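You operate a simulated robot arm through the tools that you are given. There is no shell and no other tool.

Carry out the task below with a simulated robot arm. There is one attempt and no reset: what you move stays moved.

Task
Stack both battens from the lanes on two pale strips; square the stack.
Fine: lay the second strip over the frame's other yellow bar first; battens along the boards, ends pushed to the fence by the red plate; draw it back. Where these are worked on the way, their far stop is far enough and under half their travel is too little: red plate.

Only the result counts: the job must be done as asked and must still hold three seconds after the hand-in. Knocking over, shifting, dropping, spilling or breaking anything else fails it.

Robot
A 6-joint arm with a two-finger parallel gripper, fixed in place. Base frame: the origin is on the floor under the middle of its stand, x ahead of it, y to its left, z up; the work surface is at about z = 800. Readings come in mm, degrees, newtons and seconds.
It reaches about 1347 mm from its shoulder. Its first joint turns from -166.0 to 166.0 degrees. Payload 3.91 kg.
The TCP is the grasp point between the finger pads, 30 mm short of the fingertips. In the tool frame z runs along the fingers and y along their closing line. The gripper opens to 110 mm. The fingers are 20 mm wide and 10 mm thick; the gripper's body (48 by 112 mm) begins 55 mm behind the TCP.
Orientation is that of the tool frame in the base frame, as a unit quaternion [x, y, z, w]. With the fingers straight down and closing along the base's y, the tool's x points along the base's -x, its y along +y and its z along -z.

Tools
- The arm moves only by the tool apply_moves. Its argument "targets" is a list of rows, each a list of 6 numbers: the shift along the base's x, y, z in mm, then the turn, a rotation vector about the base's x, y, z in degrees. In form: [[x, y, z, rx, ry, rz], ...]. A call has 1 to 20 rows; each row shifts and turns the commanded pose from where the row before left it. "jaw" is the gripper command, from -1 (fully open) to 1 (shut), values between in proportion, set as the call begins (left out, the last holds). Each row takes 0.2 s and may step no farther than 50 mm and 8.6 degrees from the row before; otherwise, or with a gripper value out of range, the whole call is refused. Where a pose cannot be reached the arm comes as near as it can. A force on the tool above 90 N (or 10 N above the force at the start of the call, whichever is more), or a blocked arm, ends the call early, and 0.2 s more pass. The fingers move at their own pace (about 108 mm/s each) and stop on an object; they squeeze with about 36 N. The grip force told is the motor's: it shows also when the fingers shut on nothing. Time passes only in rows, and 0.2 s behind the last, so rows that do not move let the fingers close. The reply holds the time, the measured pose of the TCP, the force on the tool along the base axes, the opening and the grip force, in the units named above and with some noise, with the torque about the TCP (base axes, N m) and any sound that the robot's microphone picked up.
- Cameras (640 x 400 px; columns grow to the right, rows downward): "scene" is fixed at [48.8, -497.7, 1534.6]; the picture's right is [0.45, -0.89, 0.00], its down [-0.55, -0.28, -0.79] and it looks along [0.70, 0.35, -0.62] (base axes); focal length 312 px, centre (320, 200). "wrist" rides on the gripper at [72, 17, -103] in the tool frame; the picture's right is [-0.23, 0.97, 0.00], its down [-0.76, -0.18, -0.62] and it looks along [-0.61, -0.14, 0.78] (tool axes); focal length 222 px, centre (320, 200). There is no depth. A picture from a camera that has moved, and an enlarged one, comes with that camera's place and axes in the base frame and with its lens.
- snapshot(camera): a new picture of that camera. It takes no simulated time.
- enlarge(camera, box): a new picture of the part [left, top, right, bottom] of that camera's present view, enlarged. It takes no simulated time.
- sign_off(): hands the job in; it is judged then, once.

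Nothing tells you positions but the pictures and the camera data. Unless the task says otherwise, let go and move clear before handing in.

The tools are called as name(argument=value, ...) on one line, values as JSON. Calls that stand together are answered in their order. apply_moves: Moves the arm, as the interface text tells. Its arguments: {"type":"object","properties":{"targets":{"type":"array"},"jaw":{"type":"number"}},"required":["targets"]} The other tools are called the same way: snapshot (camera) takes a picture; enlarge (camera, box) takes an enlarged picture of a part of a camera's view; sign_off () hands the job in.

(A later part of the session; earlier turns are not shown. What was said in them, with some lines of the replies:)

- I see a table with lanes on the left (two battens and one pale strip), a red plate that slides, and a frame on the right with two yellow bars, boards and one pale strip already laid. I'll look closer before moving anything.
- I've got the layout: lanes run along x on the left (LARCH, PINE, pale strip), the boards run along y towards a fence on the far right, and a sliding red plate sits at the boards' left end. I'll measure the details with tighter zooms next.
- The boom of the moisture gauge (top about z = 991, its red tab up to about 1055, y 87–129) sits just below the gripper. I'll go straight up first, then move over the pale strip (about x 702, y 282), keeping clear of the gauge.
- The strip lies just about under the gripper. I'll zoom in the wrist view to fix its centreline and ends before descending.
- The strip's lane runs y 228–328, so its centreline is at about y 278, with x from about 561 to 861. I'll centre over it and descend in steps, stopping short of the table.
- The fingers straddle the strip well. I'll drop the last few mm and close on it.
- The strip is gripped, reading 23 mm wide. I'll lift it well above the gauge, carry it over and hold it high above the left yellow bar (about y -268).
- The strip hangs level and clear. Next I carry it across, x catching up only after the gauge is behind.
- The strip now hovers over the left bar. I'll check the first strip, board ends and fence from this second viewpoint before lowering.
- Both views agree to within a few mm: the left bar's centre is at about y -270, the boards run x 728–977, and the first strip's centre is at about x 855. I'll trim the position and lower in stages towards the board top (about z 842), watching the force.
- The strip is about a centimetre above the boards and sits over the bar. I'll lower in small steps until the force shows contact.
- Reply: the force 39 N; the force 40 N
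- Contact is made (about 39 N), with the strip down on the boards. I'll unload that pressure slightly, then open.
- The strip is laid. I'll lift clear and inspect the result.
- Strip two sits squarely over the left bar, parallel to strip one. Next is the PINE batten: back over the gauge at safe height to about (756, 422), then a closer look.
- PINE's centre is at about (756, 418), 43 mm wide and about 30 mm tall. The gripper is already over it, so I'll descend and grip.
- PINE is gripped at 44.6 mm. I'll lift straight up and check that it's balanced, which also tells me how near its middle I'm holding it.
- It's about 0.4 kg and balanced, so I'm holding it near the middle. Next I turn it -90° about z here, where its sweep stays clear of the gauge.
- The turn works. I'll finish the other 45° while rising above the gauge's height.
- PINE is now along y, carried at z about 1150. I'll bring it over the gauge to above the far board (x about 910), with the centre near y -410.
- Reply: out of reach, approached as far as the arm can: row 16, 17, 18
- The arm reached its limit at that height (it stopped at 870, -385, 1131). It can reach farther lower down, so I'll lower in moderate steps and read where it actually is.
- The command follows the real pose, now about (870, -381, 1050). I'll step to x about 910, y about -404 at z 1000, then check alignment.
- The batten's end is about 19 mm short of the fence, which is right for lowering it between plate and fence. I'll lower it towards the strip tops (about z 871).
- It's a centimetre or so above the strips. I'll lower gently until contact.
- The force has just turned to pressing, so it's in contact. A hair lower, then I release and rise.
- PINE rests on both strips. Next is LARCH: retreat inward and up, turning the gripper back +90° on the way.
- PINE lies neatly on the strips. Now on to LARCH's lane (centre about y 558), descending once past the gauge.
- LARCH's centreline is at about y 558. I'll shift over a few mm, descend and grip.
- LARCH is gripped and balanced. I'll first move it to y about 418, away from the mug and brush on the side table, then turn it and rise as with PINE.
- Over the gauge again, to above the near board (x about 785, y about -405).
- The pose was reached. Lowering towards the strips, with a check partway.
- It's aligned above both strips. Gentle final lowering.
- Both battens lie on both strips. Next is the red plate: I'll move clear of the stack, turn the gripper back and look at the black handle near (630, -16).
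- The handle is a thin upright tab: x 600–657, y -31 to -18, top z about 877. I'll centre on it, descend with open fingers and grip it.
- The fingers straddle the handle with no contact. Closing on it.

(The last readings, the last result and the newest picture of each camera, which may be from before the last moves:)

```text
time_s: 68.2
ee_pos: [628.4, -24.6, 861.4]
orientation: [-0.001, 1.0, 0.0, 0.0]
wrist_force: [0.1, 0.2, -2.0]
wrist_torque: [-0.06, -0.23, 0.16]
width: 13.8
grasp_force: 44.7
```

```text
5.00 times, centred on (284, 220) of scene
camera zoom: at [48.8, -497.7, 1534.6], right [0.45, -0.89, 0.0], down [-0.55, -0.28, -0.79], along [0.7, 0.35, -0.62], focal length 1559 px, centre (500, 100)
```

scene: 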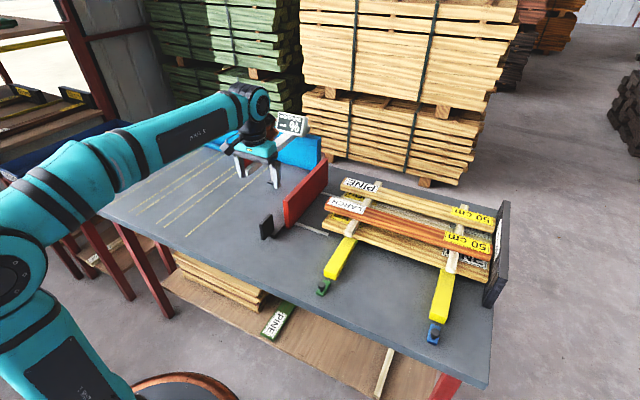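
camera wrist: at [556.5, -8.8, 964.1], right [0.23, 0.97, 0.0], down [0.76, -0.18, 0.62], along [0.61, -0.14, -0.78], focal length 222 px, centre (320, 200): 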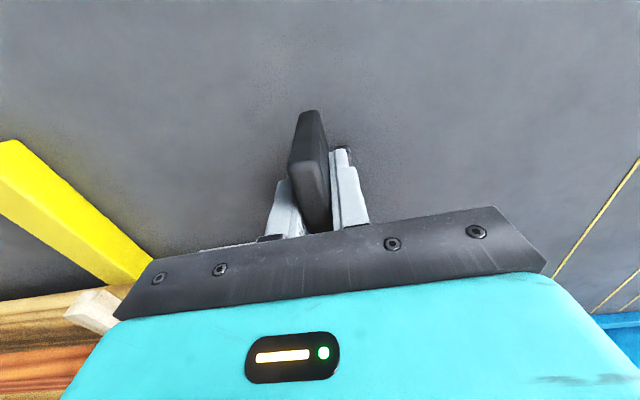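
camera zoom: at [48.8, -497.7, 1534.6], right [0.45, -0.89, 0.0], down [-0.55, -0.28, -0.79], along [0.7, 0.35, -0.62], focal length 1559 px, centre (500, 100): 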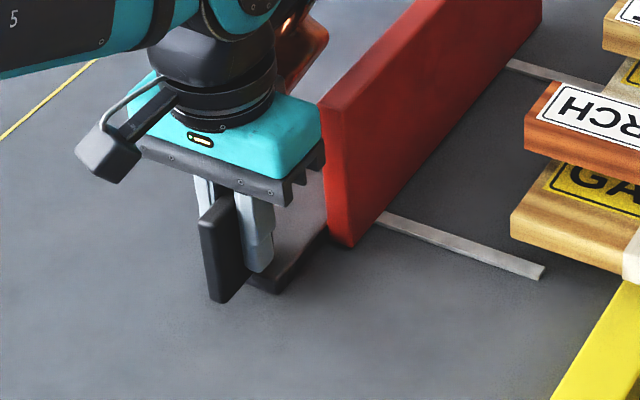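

The handle is held. I'll push the plate towards the fence: moderate speed up to near the batten ends, then slowly.

apply_moves(targets=[[0, -4, 0, 0, 0, 0], [0, -8, 0, 0, 0, 0], [0, -10, 0, 0, 0, 0], [0, -10, 0, 0, 0, 0], [0, -10, 0, 0, 0, 0], [0, -10, 0, 0, 0, 0], [0, -8, 0, 0, 0, 0], [0, -5, 0, 0, 0, 0], [0, 0, 0, 0, 0, 0]])

snapshot(camera="scene")

enlarge(camera="scene", box=[260, 165, 388, 245])

```text
time_s: 70.2
ee_pos: [628.8, -89.4, 860.3]
orientation: [0.001, 1.0, 0.0, 0.0]
wrist_force: [0.8, 1.3, -11.6]
wrist_torque: [-0.04, 0.11, 0.19]
width: 13.9
grasp_force: 44.9
```

```text
taken
```

scene: 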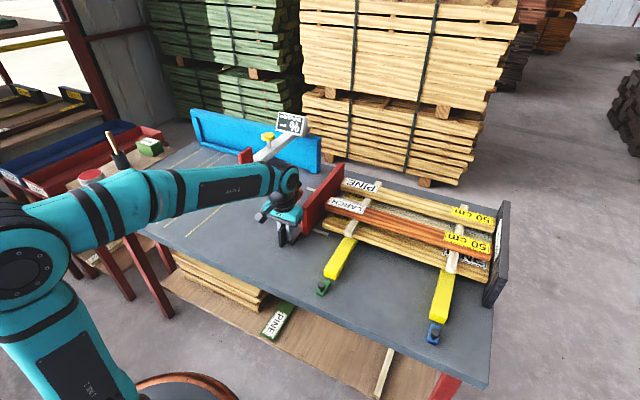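

```text
5.00 times, centred on (324, 205) of scene
camera zoom: at [48.8, -497.7, 1534.6], right [0.45, -0.89, 0.0], down [-0.55, -0.28, -0.79], along [0.7, 0.35, -0.62], focal length 1559 px, centre (300, 175)
```

zoom: 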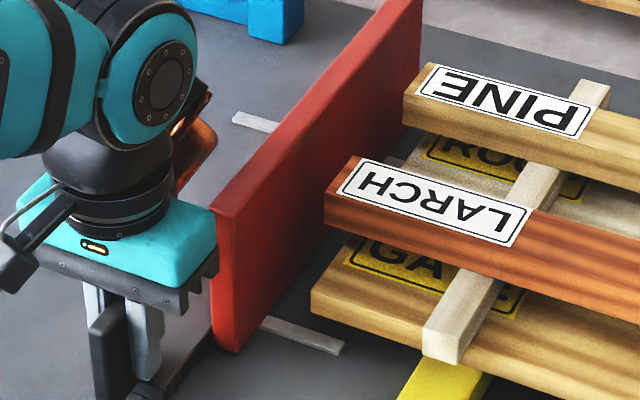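

It's sliding freely. Continuing more slowly to meet the batten ends.

apply_moves(targets=[[0, -3, 0, 0, 0, 0], [0, -3, 0, 0, 0, 0], [0, -3, 0, 0, 0, 0], [0, -2, 0, 0, 0, 0], [0, -2, 0, 0, 0, 0], [0, -2, 0, 0, 0, 0], [0, -2, 0, 0, 0, 0], [0, -2, 0, 0, 0, 0], [0, 0, 0, 0, 0, 0]])

enlarge(camera="scene", box=[260, 165, 388, 245])

enlarge(camera="scene", box=[410, 190, 538, 270])

```text
time_s: 72.2
ee_pos: [627.1, -108.6, 861.6]
orientation: [0.001, 1.0, 0.0, 0.0]
wrist_force: [4.5, 2.0, 0.0]
wrist_torque: [-0.04, 0.99, 0.15]
width: 13.9
grasp_force: 45.1
```

```text
5.00 times, centred on (324, 205) of scene
camera zoom: at [48.8, -497.7, 1534.6], right [0.45, -0.89, 0.0], down [-0.55, -0.28, -0.79], along [0.7, 0.35, -0.62], focal length 1559 px, centre (300, 175)
```

zoom: 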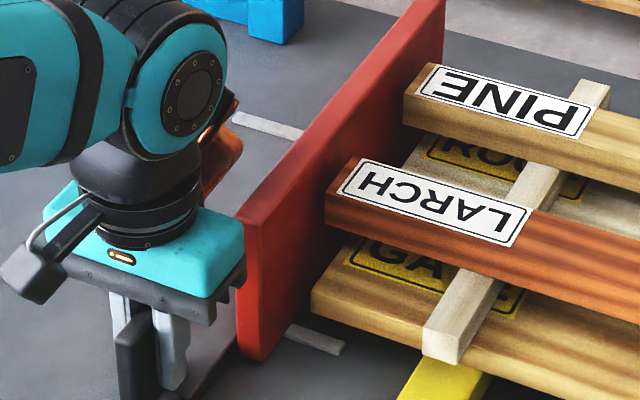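

```text
5.00 times, centred on (474, 230) of scene
camera zoom: at [48.8, -497.7, 1534.6], right [0.45, -0.89, 0.0], down [-0.55, -0.28, -0.79], along [0.7, 0.35, -0.62], focal length 1559 px, centre (-450, 50)
```

zoom: 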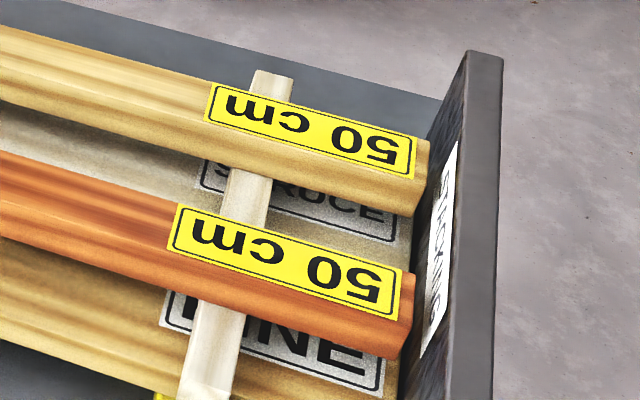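

The plate face is now a few mm from the batten ends. Continuing at 2 mm per step.

apply_moves(targets=[[0, -2, 0, 0, 0, 0], [0, -2, 0, 0, 0, 0], [0, -2, 0, 0, 0, 0], [0, -2, 0, 0, 0, 0], [0, -2, 0, 0, 0, 0], [0, 0, 0, 0, 0, 0]])

enlarge(camera="scene", box=[260, 165, 388, 245])

enlarge(camera="scene", box=[410, 190, 538, 270])

```text
time_s: 73.6
ee_pos: [628.1, -118.1, 860.2]
orientation: [0.0, 1.0, 0.0, 0.001]
wrist_force: [4.0, 5.6, 10.8]
wrist_torque: [0.11, -0.42, 0.01]
width: 14.0
grasp_force: 45.0
```

```text
5.00 times, centred on (324, 205) of scene
camera zoom: at [48.8, -497.7, 1534.6], right [0.45, -0.89, 0.0], down [-0.55, -0.28, -0.79], along [0.7, 0.35, -0.62], focal length 1559 px, centre (300, 175)
```

zoom: 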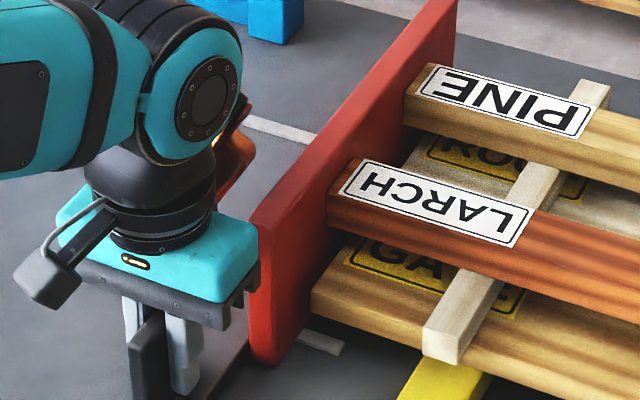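

```text
5.00 times, centred on (474, 230) of scene
camera zoom: at [48.8, -497.7, 1534.6], right [0.45, -0.89, 0.0], down [-0.55, -0.28, -0.79], along [0.7, 0.35, -0.62], focal length 1559 px, centre (-450, 50)
```

zoom: 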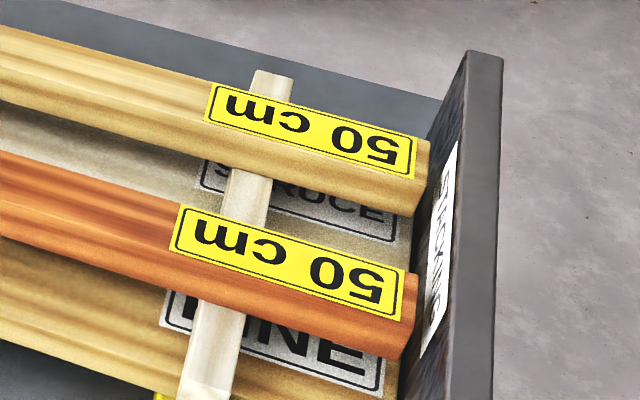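

The plate has met LARCH and is about to meet PINE. Continuing gently until both seat against the fence.

apply_moves(targets=[[0, -2, 0, 0, 0, 0], [0, -2, 0, 0, 0, 0], [0, -2, 0, 0, 0, 0], [0, -2, 0, 0, 0, 0], [0, 0, 0, 0, 0, 0]])

enlarge(camera="scene", box=[260, 165, 388, 245])

enlarge(camera="scene", box=[410, 190, 538, 270])

```text
time_s: 74.8
ee_pos: [627.8, -125.8, 861.8]
orientation: [0.001, 1.0, 0.0, -0.001]
wrist_force: [4.1, 10.7, 14.4]
wrist_torque: [0.2, -0.2, -0.09]
width: 14.0
grasp_force: 44.7
```

```text
5.00 times, centred on (324, 205) of scene
camera zoom: at [48.8, -497.7, 1534.6], right [0.45, -0.89, 0.0], down [-0.55, -0.28, -0.79], along [0.7, 0.35, -0.62], focal length 1559 px, centre (300, 175)
```

zoom: 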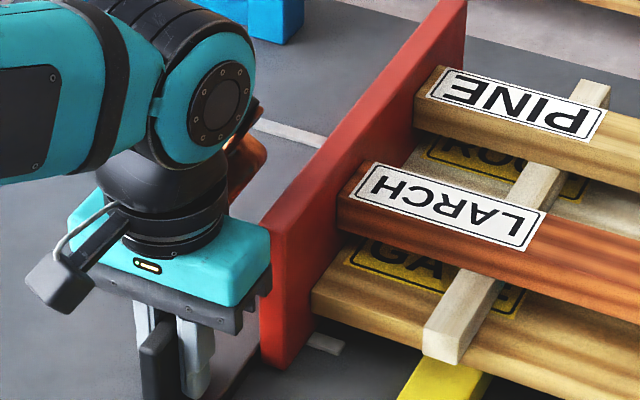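

```text
5.00 times, centred on (474, 230) of scene
camera zoom: at [48.8, -497.7, 1534.6], right [0.45, -0.89, 0.0], down [-0.55, -0.28, -0.79], along [0.7, 0.35, -0.62], focal length 1559 px, centre (-450, 50)
```

zoom: 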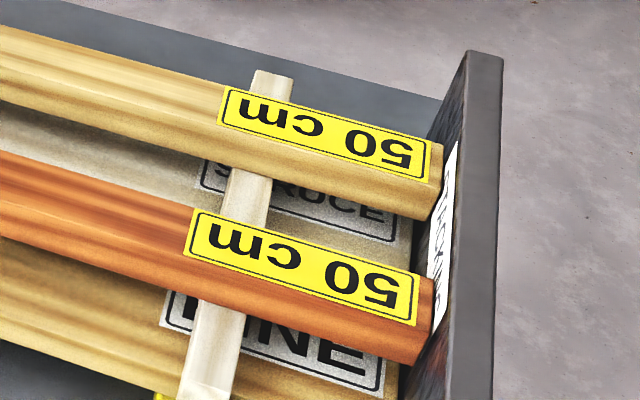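

Both battens slide together and the strips stay put. A few more mm.

apply_moves(targets=[[0, -2, 0, 0, 0, 0], [0, -2, 0, 0, 0, 0], [0, 0, 0, 0, 0, 0]])

apply_moves(targets=[[0, -1.5, 0, 0, 0, 0], [0, -1.5, 0, 0, 0, 0], [0, 0, 0, 0, 0, 0]])

enlarge(camera="scene", box=[260, 165, 388, 245])

enlarge(camera="scene", box=[410, 190, 538, 270])

```text
time_s: 75.6
ee_pos: [627.7, -127.6, 861.3]
orientation: [0.0, 1.0, 0.001, -0.001]
wrist_force: [-4.8, 39.4, 9.6]
wrist_torque: [0.07, -1.5, -0.48]
width: 13.8
grasp_force: 44.2
```

```text
time_s: 76.2
ee_pos: [627.8, -127.3, 861.2]
orientation: [-0.001, 1.0, 0.002, 0.0]
wrist_force: [-3.3, 85.7, 7.1]
wrist_torque: [-1.56, -0.72, -0.53]
width: 14.0
grasp_force: 45.0
stopped in row 3: the force on the tool passed its limit at 92 N (the readings are from after the stop); the commanded pose is now the measured one
```

```text
5.00 times, centred on (324, 205) of scene
camera zoom: at [48.8, -497.7, 1534.6], right [0.45, -0.89, 0.0], down [-0.55, -0.28, -0.79], along [0.7, 0.35, -0.62], focal length 1559 px, centre (300, 175)
```

zoom: 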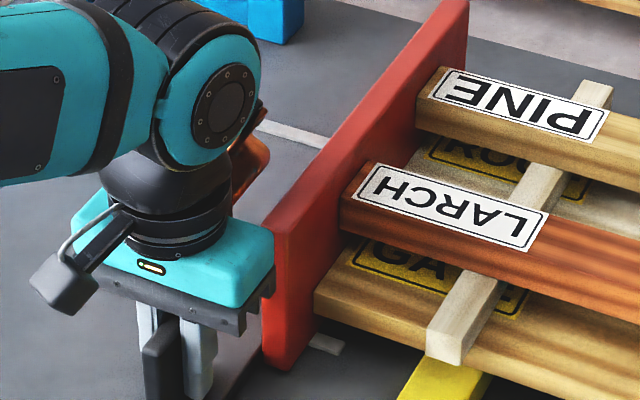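

```text
5.00 times, centred on (474, 230) of scene
camera zoom: at [48.8, -497.7, 1534.6], right [0.45, -0.89, 0.0], down [-0.55, -0.28, -0.79], along [0.7, 0.35, -0.62], focal length 1559 px, centre (-450, 50)
```

zoom: 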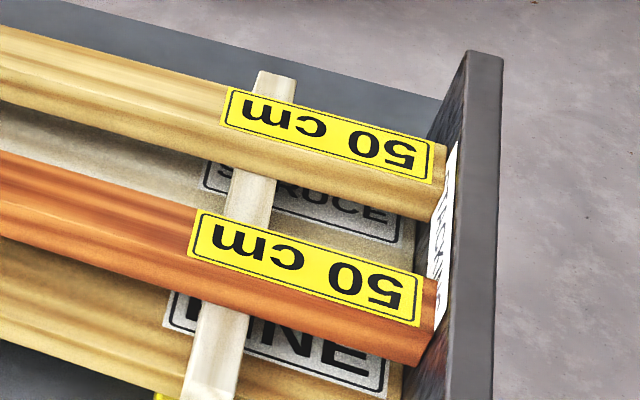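

The force rose sharply, so the plate has reached its stop with the ends seated. I'll look closely at the fence contact before drawing the plate back.

enlarge(camera="scene", box=[475, 205, 523, 235])

enlarge(camera="scene", box=[475, 230, 523, 260])

enlarge(camera="scene", box=[470, 250, 518, 280])

enlarge(camera="scene", box=[310, 175, 374, 215])

enlarge(camera="scene", box=[300, 205, 364, 245])

```text
13.33 times, centred on (499, 220) of scene
camera zoom: at [48.8, -497.7, 1534.6], right [0.45, -0.89, 0.0], down [-0.55, -0.28, -0.79], along [0.7, 0.35, -0.62], focal length 4157 px, centre (-2067, -67)
```

zoom: 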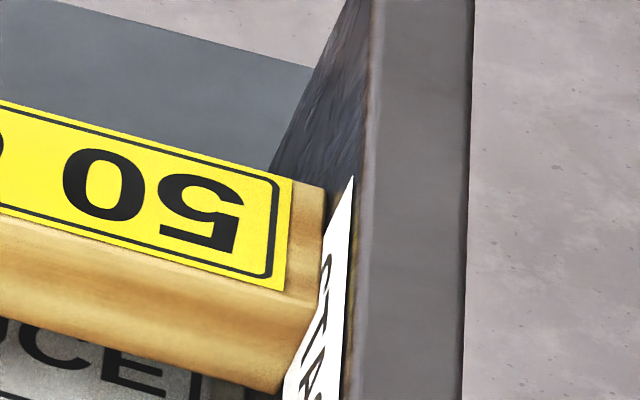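

```text
13.33 times, centred on (499, 245) of scene
camera zoom: at [48.8, -497.7, 1534.6], right [0.45, -0.89, 0.0], down [-0.55, -0.28, -0.79], along [0.7, 0.35, -0.62], focal length 4157 px, centre (-2067, -400)
```

zoom: 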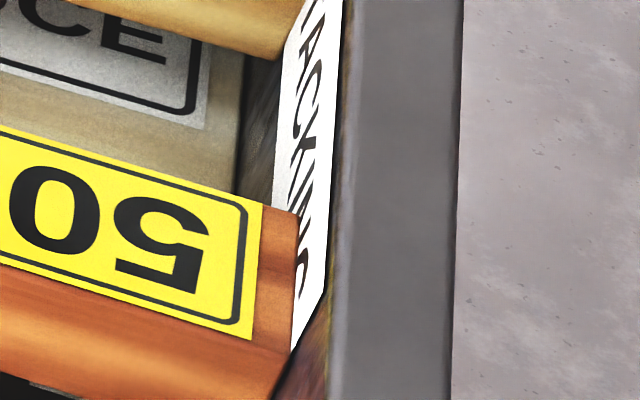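

```text
13.33 times, centred on (494, 265) of scene
camera zoom: at [48.8, -497.7, 1534.6], right [0.45, -0.89, 0.0], down [-0.55, -0.28, -0.79], along [0.7, 0.35, -0.62], focal length 4157 px, centre (-2000, -667)
```

zoom: 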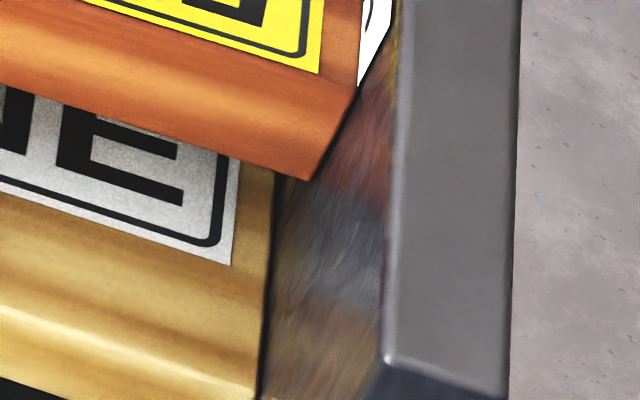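

```text
10.00 times, centred on (342, 195) of scene
camera zoom: at [48.8, -497.7, 1534.6], right [0.45, -0.89, 0.0], down [-0.55, -0.28, -0.79], along [0.7, 0.35, -0.62], focal length 3118 px, centre (100, 250)
```

zoom: 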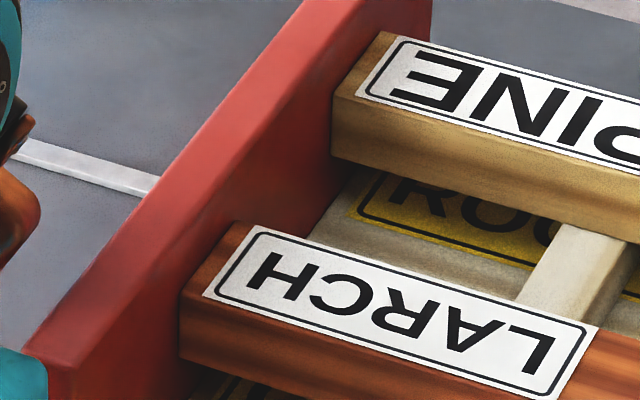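

```text
10.00 times, centred on (332, 225) of scene
camera zoom: at [48.8, -497.7, 1534.6], right [0.45, -0.89, 0.0], down [-0.55, -0.28, -0.79], along [0.7, 0.35, -0.62], focal length 3118 px, centre (200, -50)
```

zoom: 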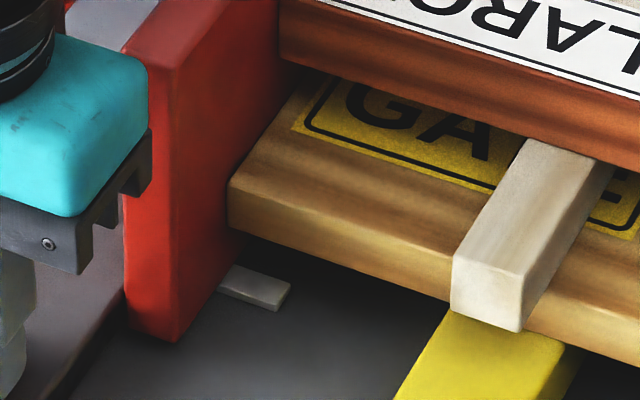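

The plate is flush on both batten ends and board ends, and the far ends meet the fence within about 2 mm with a hard stop behind it. Now I draw the plate back the way it came.

apply_moves(targets=[[0, 2, 0, 0, 0, 0], [0, 3, 0, 0, 0, 0], [0, 5, 0, 0, 0, 0], [0, 8, 0, 0, 0, 0], [0, 10, 0, 0, 0, 0], [0, 12, 0, 0, 0, 0], [0, 12, 0, 0, 0, 0], [0, 12, 0, 0, 0, 0], [0, 12, 0, 0, 0, 0], [0, 10, 0, 0, 0, 0], [0, 8, 0, 0, 0, 0], [0, 5, 0, 0, 0, 0], [0, 3, 0, 0, 0, 0], [0, 0, 0, 0, 0, 0]])

snapshot(camera="scene")

enlarge(camera="scene", box=[220, 180, 348, 260])

```text
time_s: 79.2
ee_pos: [628.1, -30.1, 860.1]
orientation: [0.002, 1.0, 0.002, -0.001]
wrist_force: [-1.9, -1.2, 14.1]
wrist_torque: [-1.95, 1.27, 0.17]
width: 14.1
grasp_force: 45.4
```

```text
taken
```

scene: 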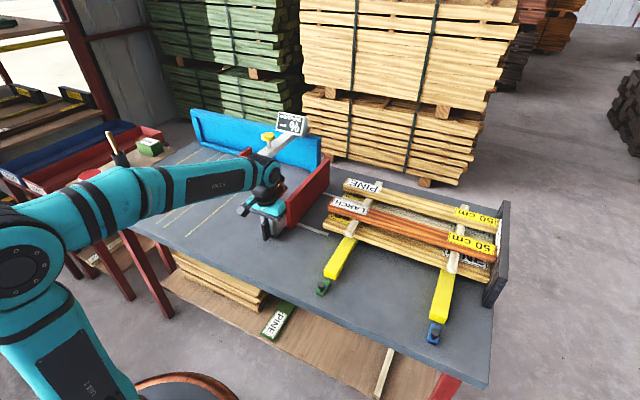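

```text
5.00 times, centred on (284, 220) of scene
camera zoom: at [48.8, -497.7, 1534.6], right [0.45, -0.89, 0.0], down [-0.55, -0.28, -0.79], along [0.7, 0.35, -0.62], focal length 1559 px, centre (500, 100)
```

zoom: 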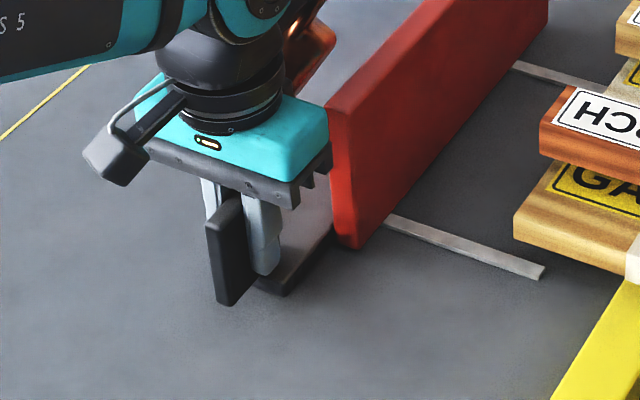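

The plate is about 9 mm short of where it started. I'll ease it the rest of the way back, watching for its rear stop.

apply_moves(targets=[[0, 2.5, 0, 0, 0, 0], [0, 2.5, 0, 0, 0, 0], [0, 2, 0, 0, 0, 0], [0, 0, 0, 0, 0, 0]])

enlarge(camera="scene", box=[220, 180, 348, 260])

```text
time_s: 80.2
ee_pos: [627.1, -24.2, 862.0]
orientation: [0.001, 1.0, 0.001, 0.001]
wrist_force: [-1.9, -2.0, 23.1]
wrist_torque: [-1.97, -0.19, 0.3]
width: 13.9
grasp_force: 44.9
```

```text
5.00 times, centred on (284, 220) of scene
camera zoom: at [48.8, -497.7, 1534.6], right [0.45, -0.89, 0.0], down [-0.55, -0.28, -0.79], along [0.7, 0.35, -0.62], focal length 1559 px, centre (500, 100)
```

zoom: 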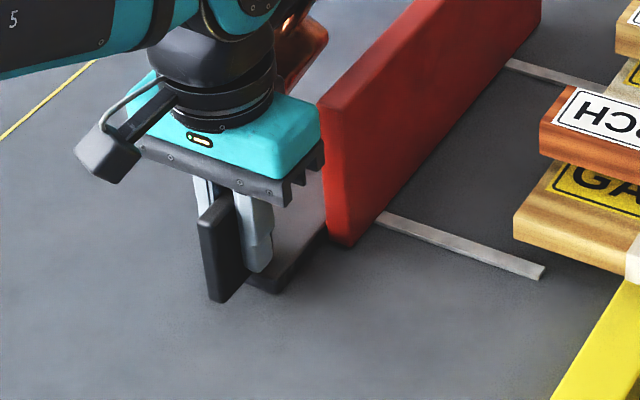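

apply_moves(targets=[[0, 2, 0, 0, 0, 0], [0, 2, 0, 0, 0, 0], [0, 1, 0, 0, 0, 0], [0, 0, 0, 0, 0, 0]])

enlarge(camera="scene", box=[220, 180, 348, 260])

```text
time_s: 81.2
ee_pos: [628.3, -22.1, 859.8]
orientation: [0.001, 1.0, 0.002, 0.0]
wrist_force: [-2.1, -74.9, 33.6]
wrist_torque: [-1.79, -0.58, 0.22]
width: 14.2
grasp_force: 45.1
```

```text
5.00 times, centred on (284, 220) of scene
camera zoom: at [48.8, -497.7, 1534.6], right [0.45, -0.89, 0.0], down [-0.55, -0.28, -0.79], along [0.7, 0.35, -0.62], focal length 1559 px, centre (500, 100)
```

zoom: 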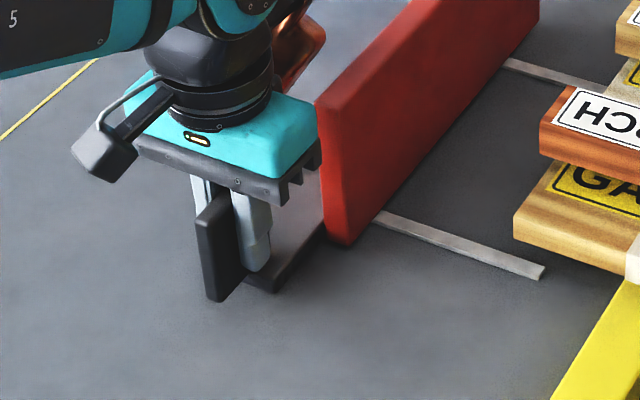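

The rear stop is reached (75 N), so the plate is fully back. I'll ease off the pressure, open and rise.

apply_moves(targets=[[0, -1.5, 0, 0, 0, 0], [0, 0, 0, 0, 0, 0]])

apply_moves(targets=[[0, 0, 0, 0, 0, 0], [0, 0, 0, 0, 0, 0], [0, 0, 0, 0, 0, 0]], jaw=-0.4)

apply_moves(targets=[[0, 0, 10, 0, 0, 0], [0, 0, 30, 0, 0, 0], [0, 0, 50, 0, 0, 0], [0, 0, 50, 0, 0, 0], [0, 0, 0, 0, 0, 0]])

snapshot(camera="scene")

enlarge(camera="scene", box=[410, 190, 538, 270])

enlarge(camera="scene", box=[220, 180, 348, 260])

enlarge(camera="scene", box=[310, 165, 438, 245])

```text
time_s: 81.8
ee_pos: [628.1, -22.9, 861.4]
orientation: [0.0, 1.0, 0.002, 0.0]
wrist_force: [-3.3, -71.6, 35.9]
wrist_torque: [-1.96, -0.47, 0.05]
width: 14.1
grasp_force: 45.4
```

```text
time_s: 82.7
ee_pos: [627.8, -20.7, 859.8]
orientation: [0.001, 1.0, 0.002, -0.002]
wrist_force: [0.7, -0.3, -0.8]
wrist_torque: [-0.02, 0.0, 0.01]
width: 77.2
grasp_force: 0.2
```

```text
time_s: 83.8
ee_pos: [628.5, -18.2, 1001.4]
orientation: [0.001, 1.0, 0.002, -0.001]
wrist_force: [-0.3, -0.4, 0.5]
wrist_torque: [0.02, 0.01, -0.04]
width: 77.2
grasp_force: 0.1
```

```text
taken
```

scene: 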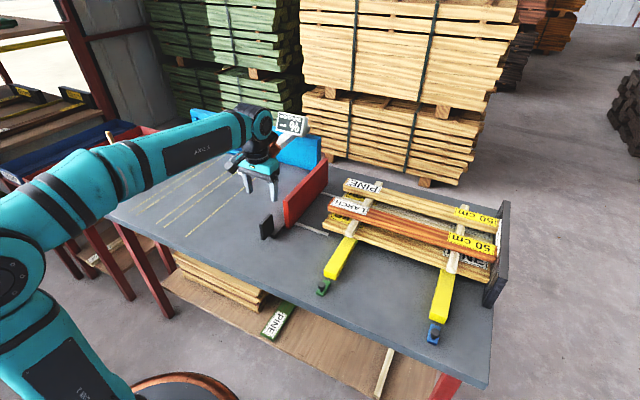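

```text
5.00 times, centred on (474, 230) of scene
camera zoom: at [48.8, -497.7, 1534.6], right [0.45, -0.89, 0.0], down [-0.55, -0.28, -0.79], along [0.7, 0.35, -0.62], focal length 1559 px, centre (-450, 50)
```

zoom: 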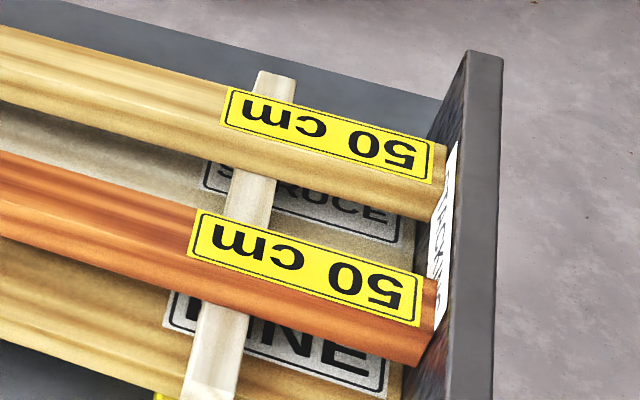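

```text
5.00 times, centred on (284, 220) of scene
camera zoom: at [48.8, -497.7, 1534.6], right [0.45, -0.89, 0.0], down [-0.55, -0.28, -0.79], along [0.7, 0.35, -0.62], focal length 1559 px, centre (500, 100)
```

zoom: 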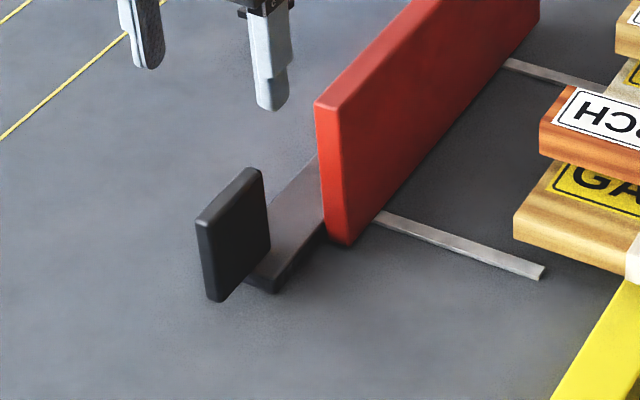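

```text
5.00 times, centred on (374, 205) of scene
camera zoom: at [48.8, -497.7, 1534.6], right [0.45, -0.89, 0.0], down [-0.55, -0.28, -0.79], along [0.7, 0.35, -0.62], focal length 1559 px, centre (50, 175)
```

zoom: 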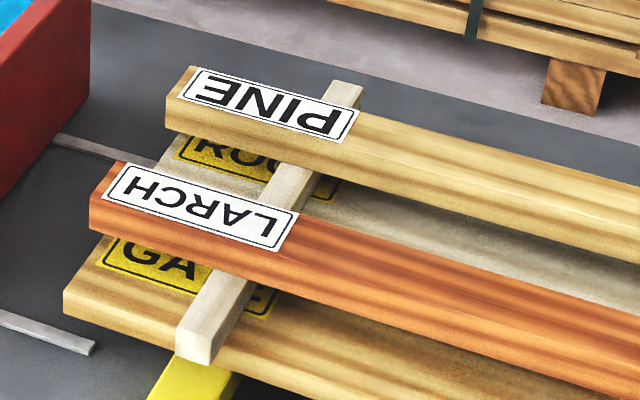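

Plate is home, battens look parallel and seated. For certainty I'll look down along the fence line with the wrist camera, staying high above everything.

apply_moves(targets=[[0, 0, 40, 0, 0, 0], [0, 0, 40, 0, 0, 0], [-2, -48, 0, 0, 0, 0], [-2, -48, 0, 0, 0, 0], [-2, -48, 0, 0, 0, 0], [-2, -48, 0, 0, 0, 0], [-2, -48, 0, 0, 0, 0], [-2, -48, 0, 0, 0, 0], [-2, -48, 0, 0, 0, 0], [-2, -48, 0, 0, 0, 0], [-2, -48, 0, 0, 0, 0], [-2, -48, 0, 0, 0, 0], [-2, -48, 0, 0, 0, 0], [-2, -48, 0, 0, 0, 0], [-2, -48, 0, 0, 0, 0], [-2, -44, 0, 0, 0, 0], [0, 0, 0, 0, 0, 0]])

snapshot(camera="wrist")

snapshot(camera="scene")

```text
time_s: 87.5
ee_pos: [600.8, -689.3, 1080.7]
orientation: [0.001, 1.0, 0.002, 0.0]
wrist_force: [0.1, 0.6, -0.5]
wrist_torque: [0.02, -0.02, -0.02]
width: 77.0
grasp_force: 0.1
```

```text
taken
camera wrist: at [528.5, -673.1, 1183.4], right [0.23, 0.97, 0.0], down [0.76, -0.18, 0.62], along [0.61, -0.14, -0.78], focal length 222 px, centre (320, 200)
```

wrist: 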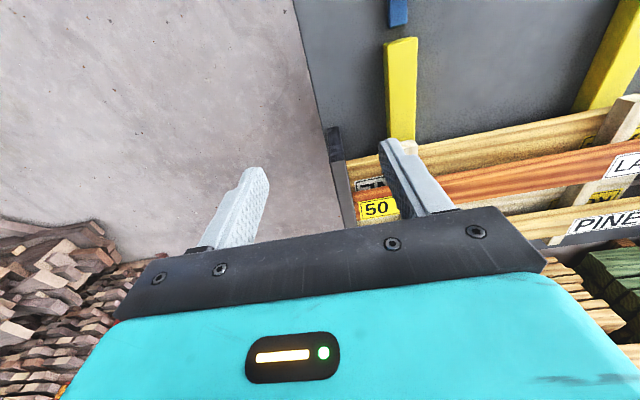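

```text
taken
```

scene: 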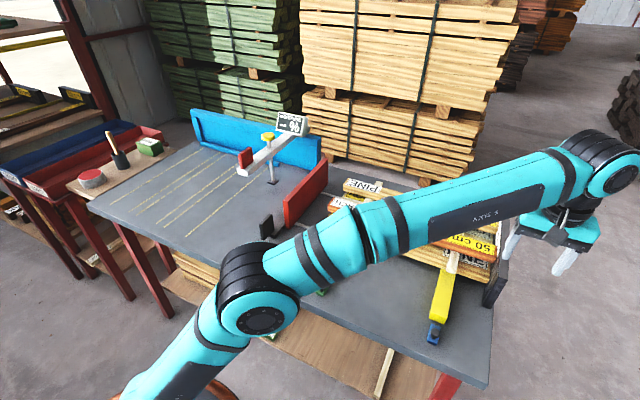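

enlarge(camera="wrist", box=[310, 120, 438, 235])

enlarge(camera="wrist", box=[325, 165, 389, 225])

```text
3.48 times, centred on (374, 178) of wrist
camera zoom: at [528.5, -673.1, 1183.4], right [0.23, 0.97, 0.0], down [0.76, -0.18, 0.62], along [0.61, -0.14, -0.78], focal length 773 px, centre (132, 278)
```

zoom: 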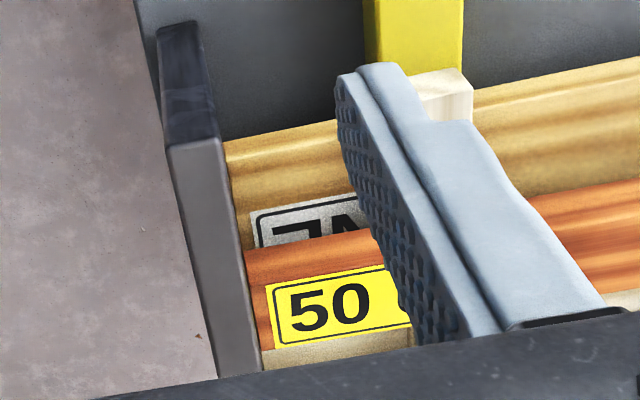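

```text
6.67 times, centred on (357, 195) of wrist
camera zoom: at [528.5, -673.1, 1183.4], right [0.23, 0.97, 0.0], down [0.76, -0.18, 0.62], along [0.61, -0.14, -0.78], focal length 1481 px, centre (73, 233)
```

zoom: 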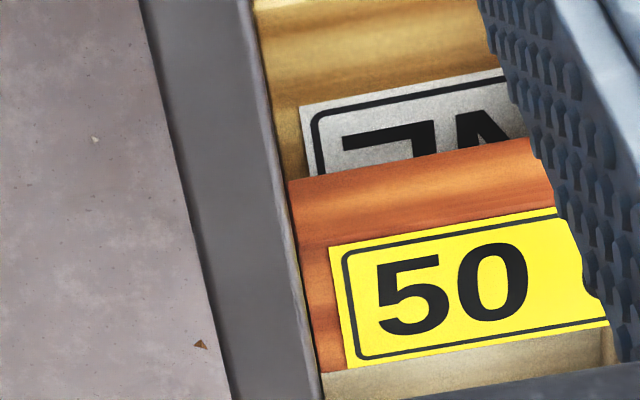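

LARCH and the boards sit flush on the fence with no gap. I'll move the arm back away from the stack and take a final look at everything.

apply_moves(targets=[[0, 48, 0, 0, 0, 0], [0, 48, 0, 0, 0, 0], [0, 48, 0, 0, 0, 0], [0, 48, 0, 0, 0, 0], [0, 48, 0, 0, 0, 0], [0, 48, 0, 0, 0, 0], [0, 48, 0, 0, 0, 0], [0, 48, 0, 0, 0, 0], [0, 48, 0, 0, 0, 0], [0, 48, 0, 0, 0, 0], [0, 48, 0, 0, 0, 0], [0, 48, 0, 0, 0, 0], [0, 48, 0, 0, 0, 0], [0, 40, 10, 0, 0, 0], [0, 0, 10, 0, 0, 0], [0, 0, 0, 0, 0, 0]], jaw=-1)

snapshot(camera="scene")

enlarge(camera="scene", box=[320, 160, 520, 285])

enlarge(camera="scene", box=[90, 100, 340, 256])

snapshot(camera="wrist")

```text
time_s: 90.8
ee_pos: [599.0, -24.5, 1099.4]
orientation: [0.001, 1.0, 0.001, -0.001]
wrist_force: [0.1, 0.0, -1.0]
wrist_torque: [-0.01, 0.0, -0.01]
width: 110.1
grasp_force: 0.0
```

```text
taken
```

scene: 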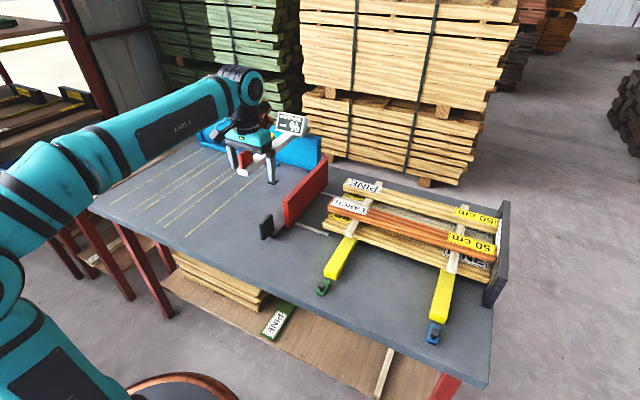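

```text
3.20 times, centred on (420, 222) of scene
camera zoom: at [48.8, -497.7, 1534.6], right [0.45, -0.89, 0.0], down [-0.55, -0.28, -0.79], along [0.7, 0.35, -0.62], focal length 998 px, centre (0, 128)
```

zoom: 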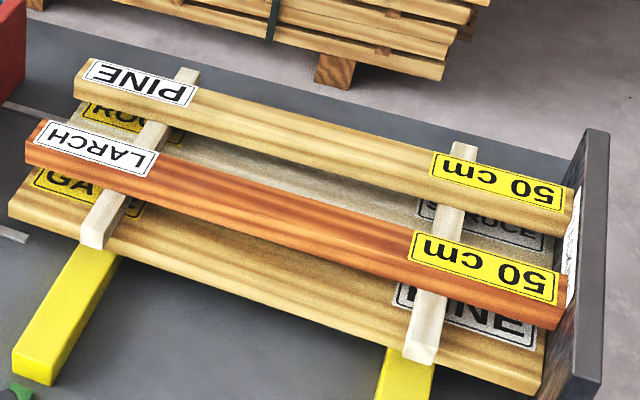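

```text
2.56 times, centred on (215, 178) of scene
camera zoom: at [48.8, -497.7, 1534.6], right [0.45, -0.89, 0.0], down [-0.55, -0.28, -0.79], along [0.7, 0.35, -0.62], focal length 798 px, centre (589, 256)
```

zoom: 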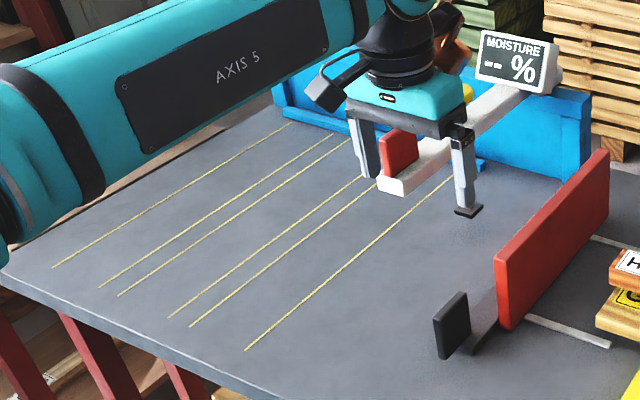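

```text
taken
camera wrist: at [528.5, -8.3, 1203.0], right [0.23, 0.97, 0.0], down [0.76, -0.18, 0.62], along [0.61, -0.14, -0.78], focal length 222 px, centre (320, 200)
```

wrist: 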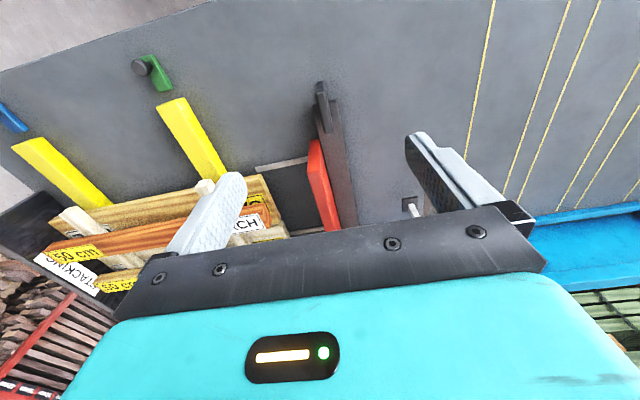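

Both strips lie over the yellow bars. PINE and LARCH rest on them parallel to the boards, their ends squared at the fence. The red plate is back at its rear stop, the gauge is undisturbed and the arm is clear. I'm handing in.

sign_off()

```text
The job is handed in.
```

The stack is built and squared, and I've handed the job in; no verdict came back.

- **Strips:** the second pale strip lies over the left yellow bar, parallel to the first.
- **Battens:** LARCH and PINE each rest on both strips and run along the boards. The red plate pushed their ends to the fence. From above, LARCH showed no gap at the fence. I couldn't see PINE's end from there, but the plate was pressing on both ends together.
- **Red plate:** it went forward until the force hit the arm's limit (92 N), with the batten and board ends flush against it. I then drew it back to its rear stop.
- **Boards:** the plate also pressed on their ends and moved them about 2 mm towards the fence. The strips moved with them.

I saw nothing else disturbed, including the moisture gauge. The gripper is open and the arm is clear of the stack.
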